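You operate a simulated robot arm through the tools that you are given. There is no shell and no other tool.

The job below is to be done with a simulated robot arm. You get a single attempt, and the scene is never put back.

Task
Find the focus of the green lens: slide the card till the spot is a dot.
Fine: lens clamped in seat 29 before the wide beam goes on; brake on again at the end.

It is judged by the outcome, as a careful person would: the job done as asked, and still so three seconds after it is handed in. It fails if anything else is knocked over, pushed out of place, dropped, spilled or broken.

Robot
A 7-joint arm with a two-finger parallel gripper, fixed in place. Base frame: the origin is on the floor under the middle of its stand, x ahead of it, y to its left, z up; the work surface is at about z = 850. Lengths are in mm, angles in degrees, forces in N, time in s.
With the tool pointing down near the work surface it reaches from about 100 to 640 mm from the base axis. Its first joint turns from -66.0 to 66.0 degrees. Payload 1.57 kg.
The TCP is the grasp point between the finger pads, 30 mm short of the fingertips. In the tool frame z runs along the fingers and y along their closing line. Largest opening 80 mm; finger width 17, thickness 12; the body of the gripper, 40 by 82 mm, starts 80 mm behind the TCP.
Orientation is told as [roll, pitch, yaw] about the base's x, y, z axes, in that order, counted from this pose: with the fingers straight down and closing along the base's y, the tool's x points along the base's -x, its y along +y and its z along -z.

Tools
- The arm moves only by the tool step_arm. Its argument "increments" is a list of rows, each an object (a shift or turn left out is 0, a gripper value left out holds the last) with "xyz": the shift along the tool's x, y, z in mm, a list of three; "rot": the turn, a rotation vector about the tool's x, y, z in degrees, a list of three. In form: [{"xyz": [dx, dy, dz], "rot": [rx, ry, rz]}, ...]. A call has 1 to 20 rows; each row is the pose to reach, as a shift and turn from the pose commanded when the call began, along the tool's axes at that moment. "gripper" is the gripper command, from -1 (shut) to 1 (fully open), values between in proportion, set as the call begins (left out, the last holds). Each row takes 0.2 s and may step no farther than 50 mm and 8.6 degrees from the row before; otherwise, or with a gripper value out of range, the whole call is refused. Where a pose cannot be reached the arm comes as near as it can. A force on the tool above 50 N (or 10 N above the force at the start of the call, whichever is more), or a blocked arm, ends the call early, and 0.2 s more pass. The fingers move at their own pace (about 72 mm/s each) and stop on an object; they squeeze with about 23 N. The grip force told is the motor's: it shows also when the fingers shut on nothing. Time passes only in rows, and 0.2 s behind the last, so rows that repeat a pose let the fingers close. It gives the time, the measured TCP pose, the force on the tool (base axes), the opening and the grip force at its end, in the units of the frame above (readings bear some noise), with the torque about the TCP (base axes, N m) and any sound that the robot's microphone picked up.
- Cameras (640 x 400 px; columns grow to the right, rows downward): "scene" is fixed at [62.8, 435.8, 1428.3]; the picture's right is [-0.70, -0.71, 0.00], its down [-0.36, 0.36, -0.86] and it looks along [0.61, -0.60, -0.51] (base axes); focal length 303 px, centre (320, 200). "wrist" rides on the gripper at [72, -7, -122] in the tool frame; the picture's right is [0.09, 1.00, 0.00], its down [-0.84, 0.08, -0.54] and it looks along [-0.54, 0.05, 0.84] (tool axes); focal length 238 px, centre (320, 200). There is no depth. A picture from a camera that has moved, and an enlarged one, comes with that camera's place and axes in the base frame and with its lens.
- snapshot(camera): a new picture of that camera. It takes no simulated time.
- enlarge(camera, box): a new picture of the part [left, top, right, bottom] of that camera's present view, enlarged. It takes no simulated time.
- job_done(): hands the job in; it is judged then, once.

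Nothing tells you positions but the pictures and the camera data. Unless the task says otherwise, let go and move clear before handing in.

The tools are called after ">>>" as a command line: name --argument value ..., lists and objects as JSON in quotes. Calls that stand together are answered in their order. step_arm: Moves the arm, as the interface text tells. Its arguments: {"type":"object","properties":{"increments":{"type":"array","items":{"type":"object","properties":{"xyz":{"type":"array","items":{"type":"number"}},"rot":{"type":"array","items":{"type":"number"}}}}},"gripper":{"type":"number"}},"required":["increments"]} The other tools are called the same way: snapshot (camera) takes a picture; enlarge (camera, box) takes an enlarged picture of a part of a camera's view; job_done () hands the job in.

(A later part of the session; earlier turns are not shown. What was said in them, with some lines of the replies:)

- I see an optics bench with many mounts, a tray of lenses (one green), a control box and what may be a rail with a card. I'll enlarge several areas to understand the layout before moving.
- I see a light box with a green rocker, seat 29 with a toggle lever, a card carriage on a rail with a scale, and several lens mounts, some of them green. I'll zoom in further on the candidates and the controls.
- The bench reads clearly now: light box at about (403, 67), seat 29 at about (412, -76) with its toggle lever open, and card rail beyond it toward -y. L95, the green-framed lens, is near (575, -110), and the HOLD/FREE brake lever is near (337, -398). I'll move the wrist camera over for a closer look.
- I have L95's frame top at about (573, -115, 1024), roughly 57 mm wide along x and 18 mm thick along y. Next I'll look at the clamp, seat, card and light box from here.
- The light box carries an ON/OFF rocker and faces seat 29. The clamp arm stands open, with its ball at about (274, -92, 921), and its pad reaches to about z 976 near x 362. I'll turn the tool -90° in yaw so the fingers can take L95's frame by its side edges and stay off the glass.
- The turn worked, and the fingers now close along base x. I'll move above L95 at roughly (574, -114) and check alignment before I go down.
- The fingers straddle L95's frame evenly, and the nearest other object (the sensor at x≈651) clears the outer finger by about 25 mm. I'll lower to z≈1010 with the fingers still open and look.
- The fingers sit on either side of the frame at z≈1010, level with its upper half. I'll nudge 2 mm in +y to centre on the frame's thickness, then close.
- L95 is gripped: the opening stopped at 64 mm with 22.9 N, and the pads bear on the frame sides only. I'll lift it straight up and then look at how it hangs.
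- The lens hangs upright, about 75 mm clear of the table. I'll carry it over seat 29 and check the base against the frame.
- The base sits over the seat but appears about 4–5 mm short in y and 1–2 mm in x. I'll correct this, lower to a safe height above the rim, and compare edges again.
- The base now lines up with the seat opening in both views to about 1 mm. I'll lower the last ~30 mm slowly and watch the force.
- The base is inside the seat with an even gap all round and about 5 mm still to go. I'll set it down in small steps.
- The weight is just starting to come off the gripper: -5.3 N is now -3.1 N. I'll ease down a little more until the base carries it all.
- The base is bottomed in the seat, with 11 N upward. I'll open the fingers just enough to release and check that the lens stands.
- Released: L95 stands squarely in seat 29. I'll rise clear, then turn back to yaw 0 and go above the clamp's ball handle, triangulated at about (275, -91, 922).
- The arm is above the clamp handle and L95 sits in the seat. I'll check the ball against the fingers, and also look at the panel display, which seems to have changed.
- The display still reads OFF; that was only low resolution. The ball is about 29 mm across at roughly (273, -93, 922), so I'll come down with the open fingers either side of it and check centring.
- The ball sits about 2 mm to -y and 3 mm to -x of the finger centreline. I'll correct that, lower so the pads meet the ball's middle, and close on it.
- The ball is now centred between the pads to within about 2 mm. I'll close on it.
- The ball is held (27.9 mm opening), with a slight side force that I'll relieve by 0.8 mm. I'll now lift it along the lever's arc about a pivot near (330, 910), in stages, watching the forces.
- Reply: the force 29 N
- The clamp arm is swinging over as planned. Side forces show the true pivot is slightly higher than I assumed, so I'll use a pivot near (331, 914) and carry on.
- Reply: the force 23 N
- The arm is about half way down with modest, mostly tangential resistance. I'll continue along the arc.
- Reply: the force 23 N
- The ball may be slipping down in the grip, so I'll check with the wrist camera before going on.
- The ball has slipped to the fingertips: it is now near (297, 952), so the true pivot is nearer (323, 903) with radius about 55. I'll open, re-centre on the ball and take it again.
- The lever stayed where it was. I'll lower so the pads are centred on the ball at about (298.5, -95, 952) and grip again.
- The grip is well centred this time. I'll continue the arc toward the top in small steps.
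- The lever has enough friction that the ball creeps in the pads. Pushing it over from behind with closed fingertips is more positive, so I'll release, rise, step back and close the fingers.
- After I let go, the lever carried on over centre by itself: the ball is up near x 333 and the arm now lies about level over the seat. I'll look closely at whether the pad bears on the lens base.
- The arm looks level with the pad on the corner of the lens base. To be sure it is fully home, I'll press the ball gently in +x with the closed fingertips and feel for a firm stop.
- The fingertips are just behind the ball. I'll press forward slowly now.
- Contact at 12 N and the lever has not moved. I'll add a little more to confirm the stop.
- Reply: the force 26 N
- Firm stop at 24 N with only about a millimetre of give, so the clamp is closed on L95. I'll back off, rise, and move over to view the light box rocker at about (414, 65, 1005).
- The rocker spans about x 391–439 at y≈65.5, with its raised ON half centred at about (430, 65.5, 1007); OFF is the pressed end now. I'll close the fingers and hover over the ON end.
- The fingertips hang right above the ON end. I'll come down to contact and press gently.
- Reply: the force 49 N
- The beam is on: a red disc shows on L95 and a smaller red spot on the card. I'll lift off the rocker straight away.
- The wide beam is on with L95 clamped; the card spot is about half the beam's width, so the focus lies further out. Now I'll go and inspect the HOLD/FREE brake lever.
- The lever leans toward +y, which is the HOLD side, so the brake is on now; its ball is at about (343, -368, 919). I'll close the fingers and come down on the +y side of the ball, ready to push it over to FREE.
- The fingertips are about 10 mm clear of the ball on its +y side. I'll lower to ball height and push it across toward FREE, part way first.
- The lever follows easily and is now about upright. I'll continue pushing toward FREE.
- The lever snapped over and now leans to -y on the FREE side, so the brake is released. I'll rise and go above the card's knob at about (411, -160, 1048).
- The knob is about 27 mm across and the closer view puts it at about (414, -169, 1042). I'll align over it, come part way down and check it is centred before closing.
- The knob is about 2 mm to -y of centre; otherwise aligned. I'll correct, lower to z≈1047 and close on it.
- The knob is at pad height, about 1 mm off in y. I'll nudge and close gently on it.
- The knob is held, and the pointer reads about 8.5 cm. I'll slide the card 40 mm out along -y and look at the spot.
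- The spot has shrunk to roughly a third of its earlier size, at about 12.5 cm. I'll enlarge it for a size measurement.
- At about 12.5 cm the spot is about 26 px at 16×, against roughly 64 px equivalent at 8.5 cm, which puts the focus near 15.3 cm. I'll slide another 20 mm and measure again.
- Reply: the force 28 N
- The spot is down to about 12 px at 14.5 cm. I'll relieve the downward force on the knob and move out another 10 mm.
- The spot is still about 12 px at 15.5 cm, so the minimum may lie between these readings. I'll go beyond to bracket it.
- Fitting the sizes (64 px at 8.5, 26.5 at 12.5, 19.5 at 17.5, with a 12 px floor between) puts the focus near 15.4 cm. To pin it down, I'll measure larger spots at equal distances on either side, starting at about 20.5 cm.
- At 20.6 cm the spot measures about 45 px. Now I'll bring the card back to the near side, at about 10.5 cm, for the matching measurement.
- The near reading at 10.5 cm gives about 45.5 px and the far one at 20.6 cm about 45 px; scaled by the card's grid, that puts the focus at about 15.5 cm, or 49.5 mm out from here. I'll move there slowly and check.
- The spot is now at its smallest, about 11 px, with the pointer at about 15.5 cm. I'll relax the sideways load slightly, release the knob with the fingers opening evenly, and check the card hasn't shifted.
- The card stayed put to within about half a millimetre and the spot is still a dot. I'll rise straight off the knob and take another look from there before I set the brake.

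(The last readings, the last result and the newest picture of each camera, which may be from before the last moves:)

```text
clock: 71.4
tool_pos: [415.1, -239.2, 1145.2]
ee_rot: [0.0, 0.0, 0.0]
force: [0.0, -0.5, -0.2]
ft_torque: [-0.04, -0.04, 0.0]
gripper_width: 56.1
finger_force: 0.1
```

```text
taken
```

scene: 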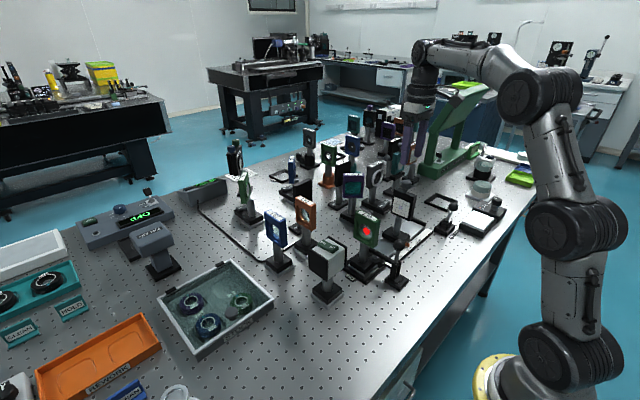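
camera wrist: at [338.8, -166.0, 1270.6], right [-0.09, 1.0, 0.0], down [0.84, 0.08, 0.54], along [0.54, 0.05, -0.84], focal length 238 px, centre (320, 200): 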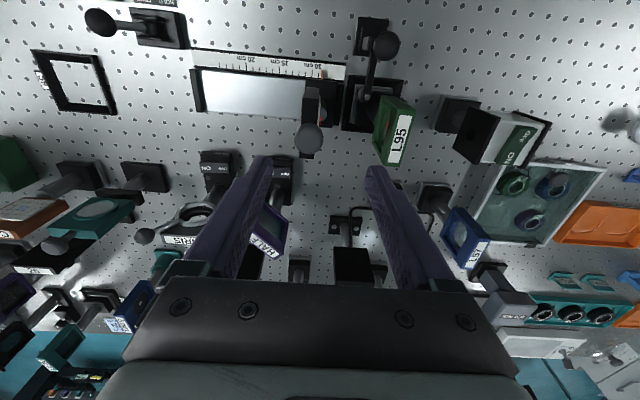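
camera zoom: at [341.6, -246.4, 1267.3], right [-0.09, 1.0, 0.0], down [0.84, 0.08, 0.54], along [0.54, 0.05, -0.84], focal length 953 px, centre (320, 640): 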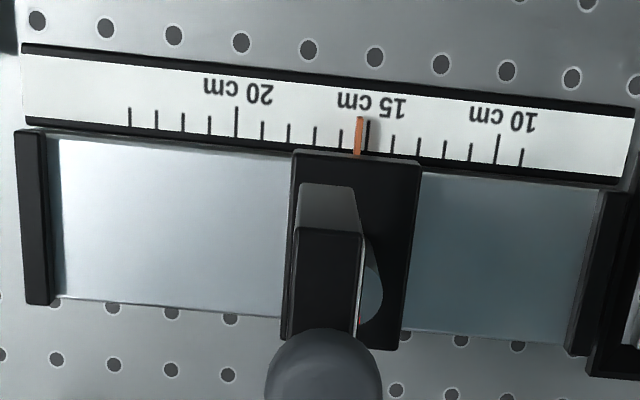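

The pointer reads about 15.4 and the spot is a dot. Now I'll go around to the -y side of the brake ball with the fingers closed.

>>> step_arm --increments '[{"xyz": [15, -36, 0]}, {"xyz": [30, -73, 0]}, {"xyz": [45, -110, 0]}, {"xyz": [58, -147, 0]}, {"xyz": [68, -184, 0]}, {"xyz": [73, -220, 10]}, {"xyz": [73, -222, 55]}, {"xyz": [73, -222, 100]}, {"xyz": [73, -222, 140]}, {"xyz": [73, -222, 140]}]' --gripper -1

>>> snapshot --camera "wrist"

>>> enlarge --camera "scene" --box '[410, 170, 500, 240]'

```text
clock: 73.6
tool_pos: [338.7, -462.3, 1003.5]
ee_rot: [0.0, 0.0, 0.0]
force: [-0.6, 0.1, -0.1]
ft_torque: [-0.01, 0.01, 0.0]
gripper_width: 0.3
finger_force: 21.5
```

```text
taken
camera wrist: at [265.8, -469.6, 1125.3], right [-0.09, 1.0, 0.0], down [0.84, 0.08, 0.54], along [0.54, 0.05, -0.84], focal length 238 px, centre (320, 200)
```

wrist: 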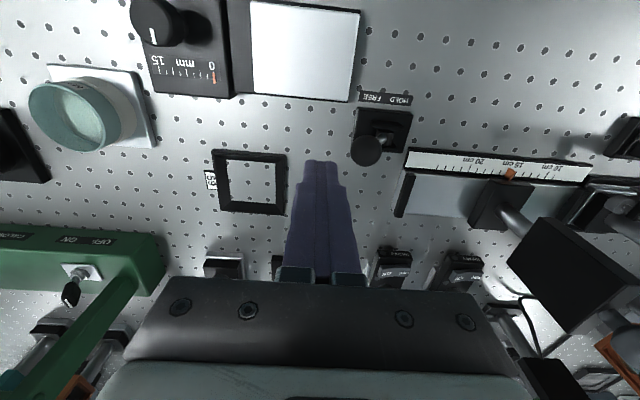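

```text
5.71 times, centred on (455, 205) of scene
camera zoom: at [62.8, 435.8, 1428.3], right [-0.7, -0.71, 0.0], down [-0.36, 0.36, -0.86], along [0.61, -0.6, -0.51], focal length 1730 px, centre (-451, 171)
```

zoom: 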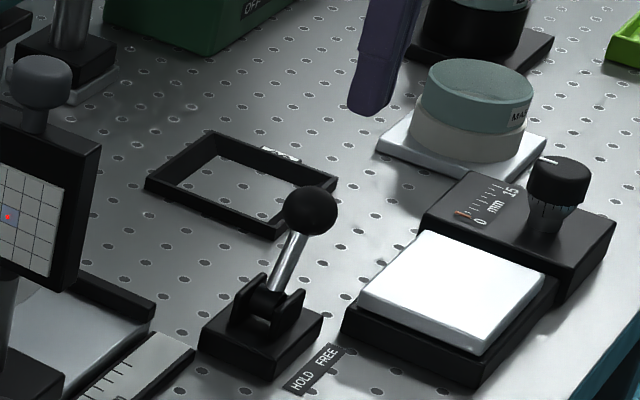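

The ball is at about (340, -422, 919) and my fingertips are about 12 mm clear on its -y side. I'll lower and push it back toward HOLD.

>>> step_arm --increments '[{"xyz": [-1.5, 0, 22]}, {"xyz": [-1.5, 0, 44]}, {"xyz": [-1.5, 0, 65]}, {"xyz": [-1.5, 6, 65]}, {"xyz": [-1.5, 12, 65]}, {"xyz": [-1.5, 18, 65]}, {"xyz": [-1.5, 24, 65]}, {"xyz": [-1.5, 30, 65]}, {"xyz": [-1.5, 36, 65]}, {"xyz": [-1.5, 36, 65]}]' --gripper -1

>>> snapshot --camera "wrist"

>>> enlarge --camera "scene" --box '[410, 170, 500, 240]'

```text
clock: 75.8
tool_pos: [340.5, -425.8, 938.3]
ee_rot: [0.1, 0.1, 0.0]
force: [0.9, -1.5, 0.5]
ft_torque: [-0.01, -0.01, 0.05]
gripper_width: 0.3
finger_force: 21.0
```

```text
taken
camera wrist: at [269.1, -432.2, 1061.0], right [-0.09, 1.0, 0.0], down [0.84, 0.08, 0.54], along [0.54, 0.05, -0.84], focal length 238 px, centre (320, 200)
```

wrist: 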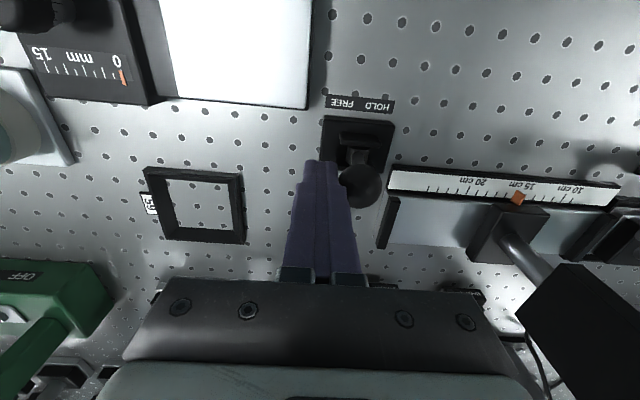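

```text
5.71 times, centred on (455, 205) of scene
camera zoom: at [62.8, 435.8, 1428.3], right [-0.7, -0.71, 0.0], down [-0.36, 0.36, -0.86], along [0.61, -0.6, -0.51], focal length 1730 px, centre (-451, 171)
```

zoom: 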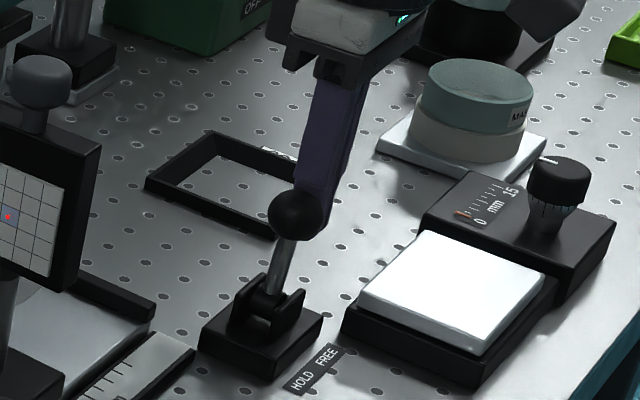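

The lever is coming back and is nearly upright. I'll keep pushing it over to HOLD.

>>> step_arm --increments '[{"xyz": [0, 6, 0]}, {"xyz": [0, 12, 0]}, {"xyz": [0, 18, 0]}, {"xyz": [0, 24, 0]}, {"xyz": [0, 29, 0]}, {"xyz": [0, 29, 0]}]' --gripper -1

>>> snapshot --camera "wrist"

>>> enlarge --camera "scene" --box '[410, 170, 500, 240]'

```text
clock: 77.2
tool_pos: [342.2, -397.2, 939.4]
ee_rot: [0.0, -0.1, 0.0]
force: [0.0, 0.3, -0.6]
ft_torque: [-0.01, 0.01, -0.01]
gripper_width: 0.0
finger_force: 21.7
```

```text
taken
camera wrist: at [269.3, -402.8, 1061.0], right [-0.09, 1.0, 0.0], down [0.84, 0.08, 0.54], along [0.54, 0.05, -0.84], focal length 238 px, centre (320, 200)
```

wrist: 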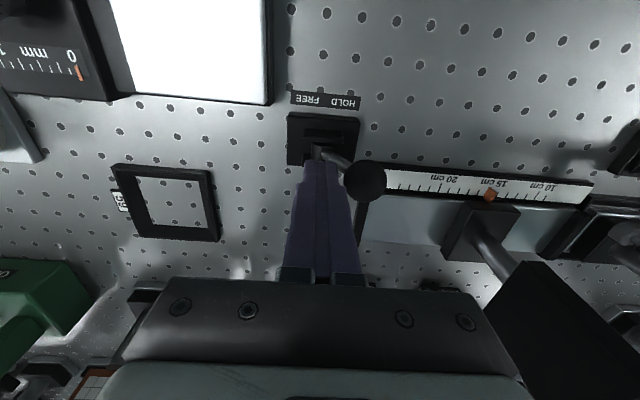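

```text
5.71 times, centred on (455, 205) of scene
camera zoom: at [62.8, 435.8, 1428.3], right [-0.7, -0.71, 0.0], down [-0.36, 0.36, -0.86], along [0.61, -0.6, -0.51], focal length 1730 px, centre (-451, 171)
```

zoom: 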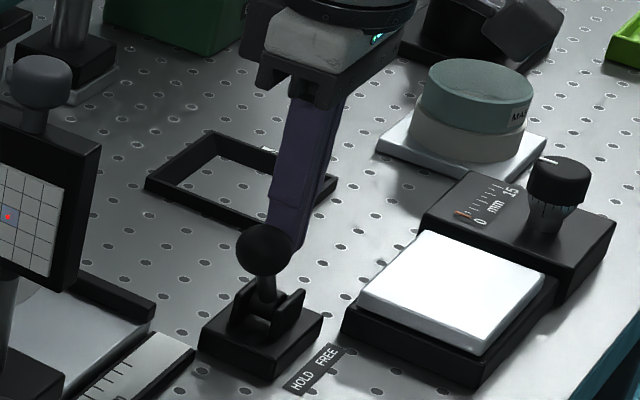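

The lever has snapped to HOLD, at exactly the picture position it had at the start. I'll rise clear, back away and check everything.

>>> step_arm --increments '[{"xyz": [0, -4, 0]}, {"xyz": [0, -4, -45]}, {"xyz": [0, -4, -90]}, {"xyz": [0, -4, -135]}, {"xyz": [0, -4, -180]}, {"xyz": [0, -4, -220]}, {"xyz": [20, 40, -240]}, {"xyz": [40, 80, -250]}, {"xyz": [60, 120, -250]}, {"xyz": [70, 160, -250]}, {"xyz": [70, 160, -250]}]' --gripper -0.5

>>> snapshot --camera "scene"

>>> enlarge --camera "scene" --box '[388, 202, 413, 217]'

>>> enlarge --camera "scene" --box '[310, 180, 470, 300]'

>>> snapshot --camera "wrist"

```text
refused: row 7 steps farther than a row can; nothing moved
```

```text
taken
```

scene: 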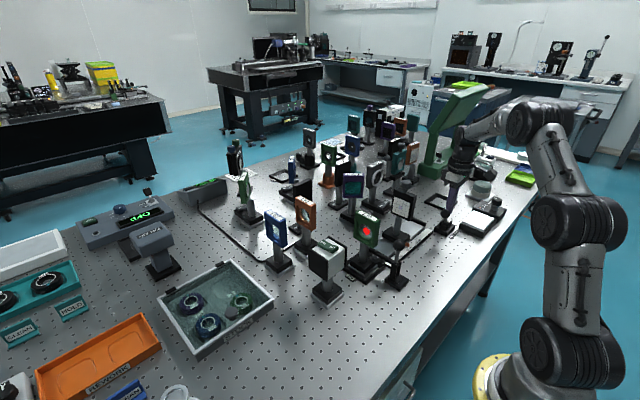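

```text
16.00 times, centred on (400, 210) of scene
camera zoom: at [62.8, 435.8, 1428.3], right [-0.7, -0.71, 0.0], down [-0.36, 0.36, -0.86], along [0.61, -0.6, -0.51], focal length 4845 px, centre (-968, 48)
```

zoom: 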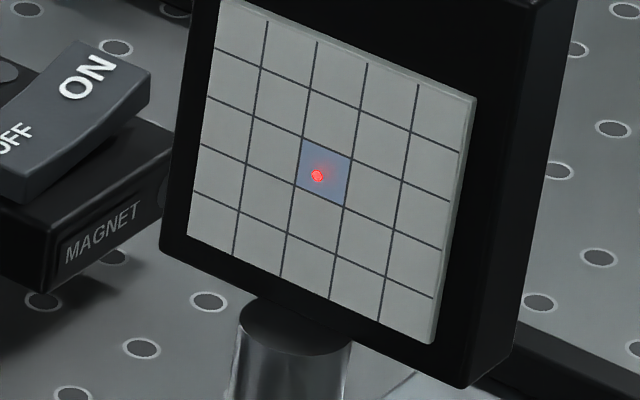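

```text
3.33 times, centred on (390, 240) of scene
camera zoom: at [62.8, 435.8, 1428.3], right [-0.7, -0.71, 0.0], down [-0.36, 0.36, -0.86], along [0.61, -0.6, -0.51], focal length 1009 px, centre (87, 67)
```

zoom: 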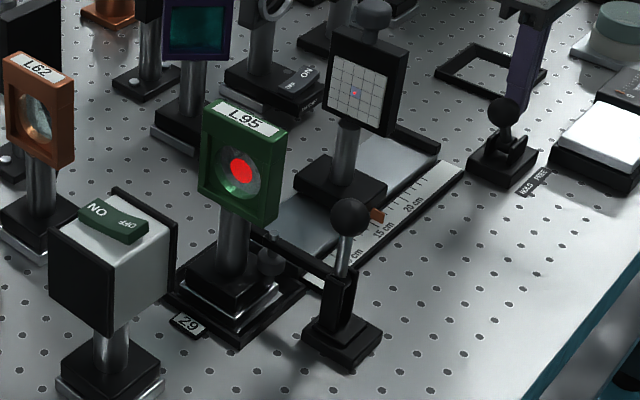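

```text
taken
camera wrist: at [269.3, -402.8, 1061.0], right [-0.09, 1.0, 0.0], down [0.84, 0.08, 0.54], along [0.54, 0.05, -0.84], focal length 238 px, centre (320, 200)
```

wrist: 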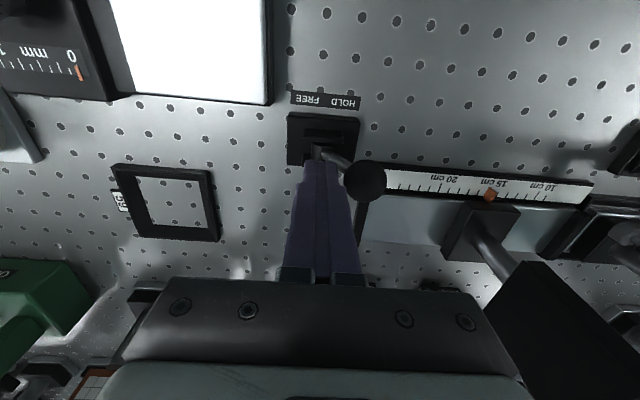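

That call was refused because one row was too long; nothing moved. The dot, clamp and brake all look right, so I'll retreat with shorter steps.

>>> step_arm --increments '[{"xyz": [0, -4, 0]}, {"xyz": [0, -4, -40]}, {"xyz": [0, -4, -80]}, {"xyz": [0, -4, -120]}, {"xyz": [0, -4, -160]}, {"xyz": [0, -4, -200]}, {"xyz": [0, -4, -235]}, {"xyz": [15, 30, -245]}, {"xyz": [30, 65, -250]}, {"xyz": [45, 100, -250]}, {"xyz": [60, 135, -250]}, {"xyz": [70, 170, -250]}, {"xyz": [70, 170, -250]}]' --gripper -0.5

>>> snapshot --camera "wrist"

>>> enlarge --camera "scene" --box '[388, 202, 413, 217]'

>>> enlarge --camera "scene" --box '[310, 180, 480, 300]'

>>> snapshot --camera "scene"

```text
clock: 80.0
tool_pos: [273.0, -226.2, 1191.2]
ee_rot: [0.1, 0.0, 0.0]
force: [0.6, -0.2, 0.7]
ft_torque: [0.0, 0.01, 0.0]
gripper_width: 20.1
finger_force: 0.1
```

```text
taken
camera wrist: at [200.4, -232.5, 1311.1], right [-0.09, 1.0, 0.0], down [0.84, 0.08, 0.54], along [0.54, 0.05, -0.84], focal length 238 px, centre (320, 200)
```

wrist: 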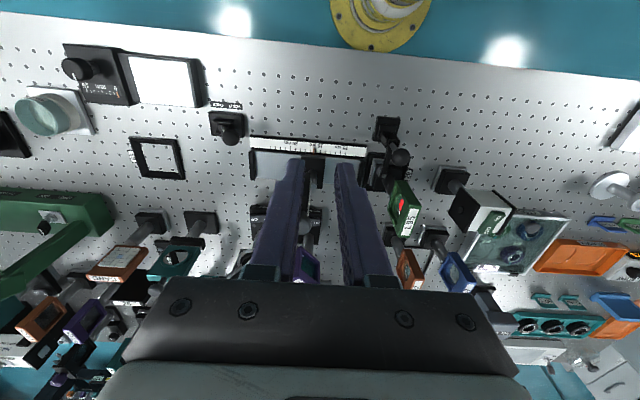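

```text
16.00 times, centred on (400, 210) of scene
camera zoom: at [62.8, 435.8, 1428.3], right [-0.7, -0.71, 0.0], down [-0.36, 0.36, -0.86], along [0.61, -0.6, -0.51], focal length 4845 px, centre (-968, 48)
```

zoom: 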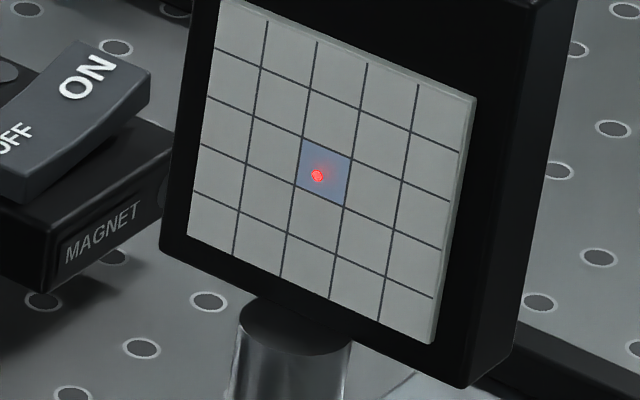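

```text
3.33 times, centred on (395, 240) of scene
camera zoom: at [62.8, 435.8, 1428.3], right [-0.7, -0.71, 0.0], down [-0.36, 0.36, -0.86], along [0.61, -0.6, -0.51], focal length 1009 px, centre (70, 67)
```

zoom: 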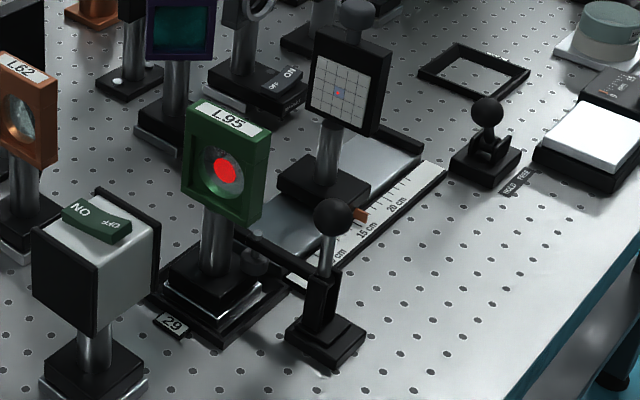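

```text
taken
```

scene: 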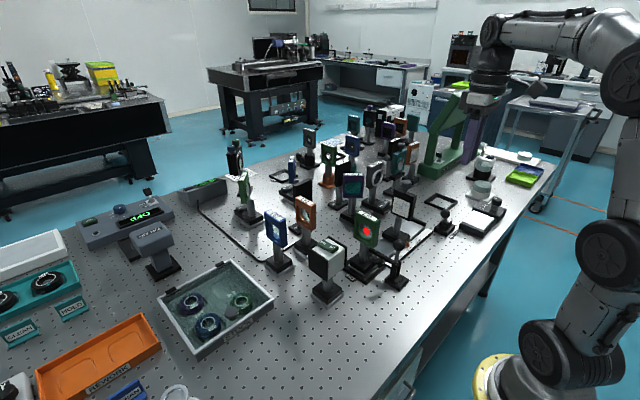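

Everything looks settled: dot on the card, lever at HOLD, clamp down on L95, beam on and the arm clear. I'll take one last close look at the clamp pad and brake before I hand in.

>>> enlarge --camera "wrist" --box '[340, 100, 440, 220]'

>>> enlarge --camera "wrist" --box '[200, 90, 380, 200]'

>>> enlarge --camera "scene" --box '[355, 235, 415, 290]'

```text
3.33 times, centred on (390, 160) of wrist
camera zoom: at [200.4, -232.5, 1311.1], right [-0.09, 1.0, 0.0], down [0.84, 0.08, 0.54], along [0.54, 0.05, -0.84], focal length 794 px, centre (87, 333)
```

zoom: 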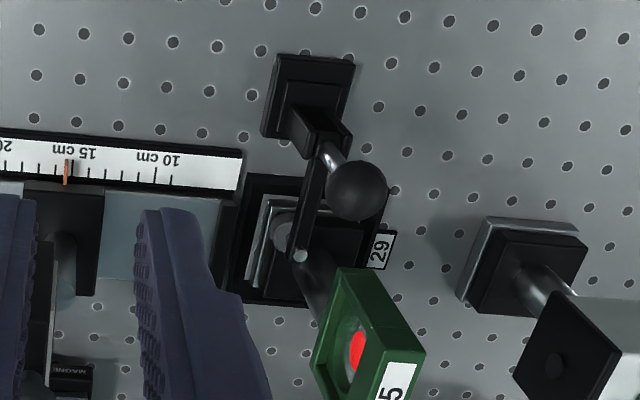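

```text
3.56 times, centred on (290, 145) of wrist
camera zoom: at [200.4, -232.5, 1311.1], right [-0.09, 1.0, 0.0], down [0.84, 0.08, 0.54], along [0.54, 0.05, -0.84], focal length 848 px, centre (427, 396)
```

zoom: 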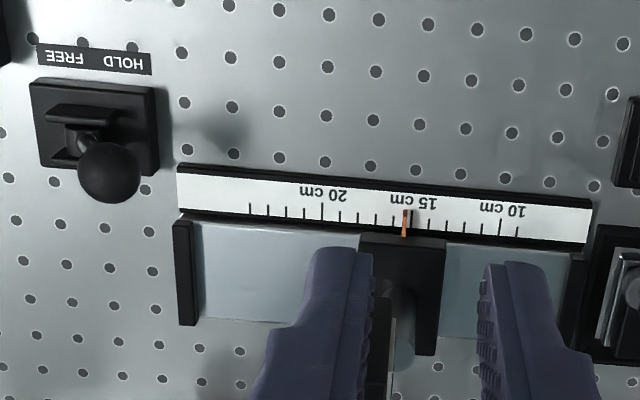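

```text
7.27 times, centred on (385, 262) of scene
camera zoom: at [62.8, 435.8, 1428.3], right [-0.7, -0.71, 0.0], down [-0.36, 0.36, -0.86], along [0.61, -0.6, -0.51], focal length 2202 px, centre (-153, -254)
```

zoom: 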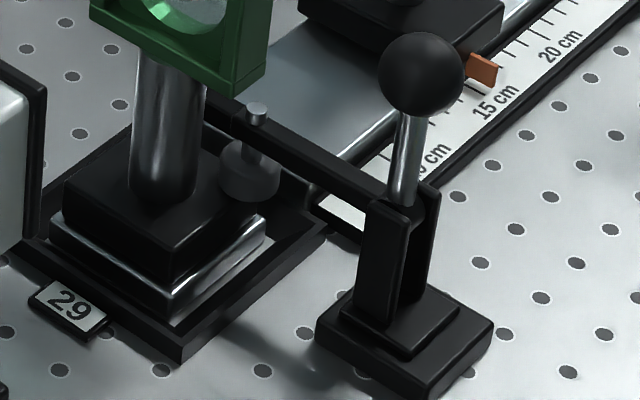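

The pad rests on L95's base in seat 29, the brake lever is at HOLD, and the pointer reads about 15.4 cm with the spot a dot. The arm is clear, so I'm handing in.

>>> job_done

```text
The job is handed in.
```

The green lens (L95) comes to a focus at about 15.4 cm on the rail scale. The card is set there, and the spot on it is a dot.

- **Lens and beam:** L95 was set in seat 29 and clamped before I switched the wide beam on. The beam is still on.
- **Focus:** Near focus the spot stays at its smallest size over roughly 14.5–16.5 cm. I placed the card by matching equal-sized spots on either side, at 10.5 and 20.6 cm. I estimate that's good to about 1 mm.
- **Brake:** It was on HOLD at the start. I freed it to slide the card, then put it back to HOLD, and the card and dot did not move when I did.
- **Clamp handle:** The ball slipped in the gripper partway through closing, so I took a second grip. The clamp then snapped shut when I let go. Pressing the handle afterwards met a firm stop, and the pad rests on the lens base.

In the last pictures nothing else on the bench looks moved, and the arm is clear of everything.
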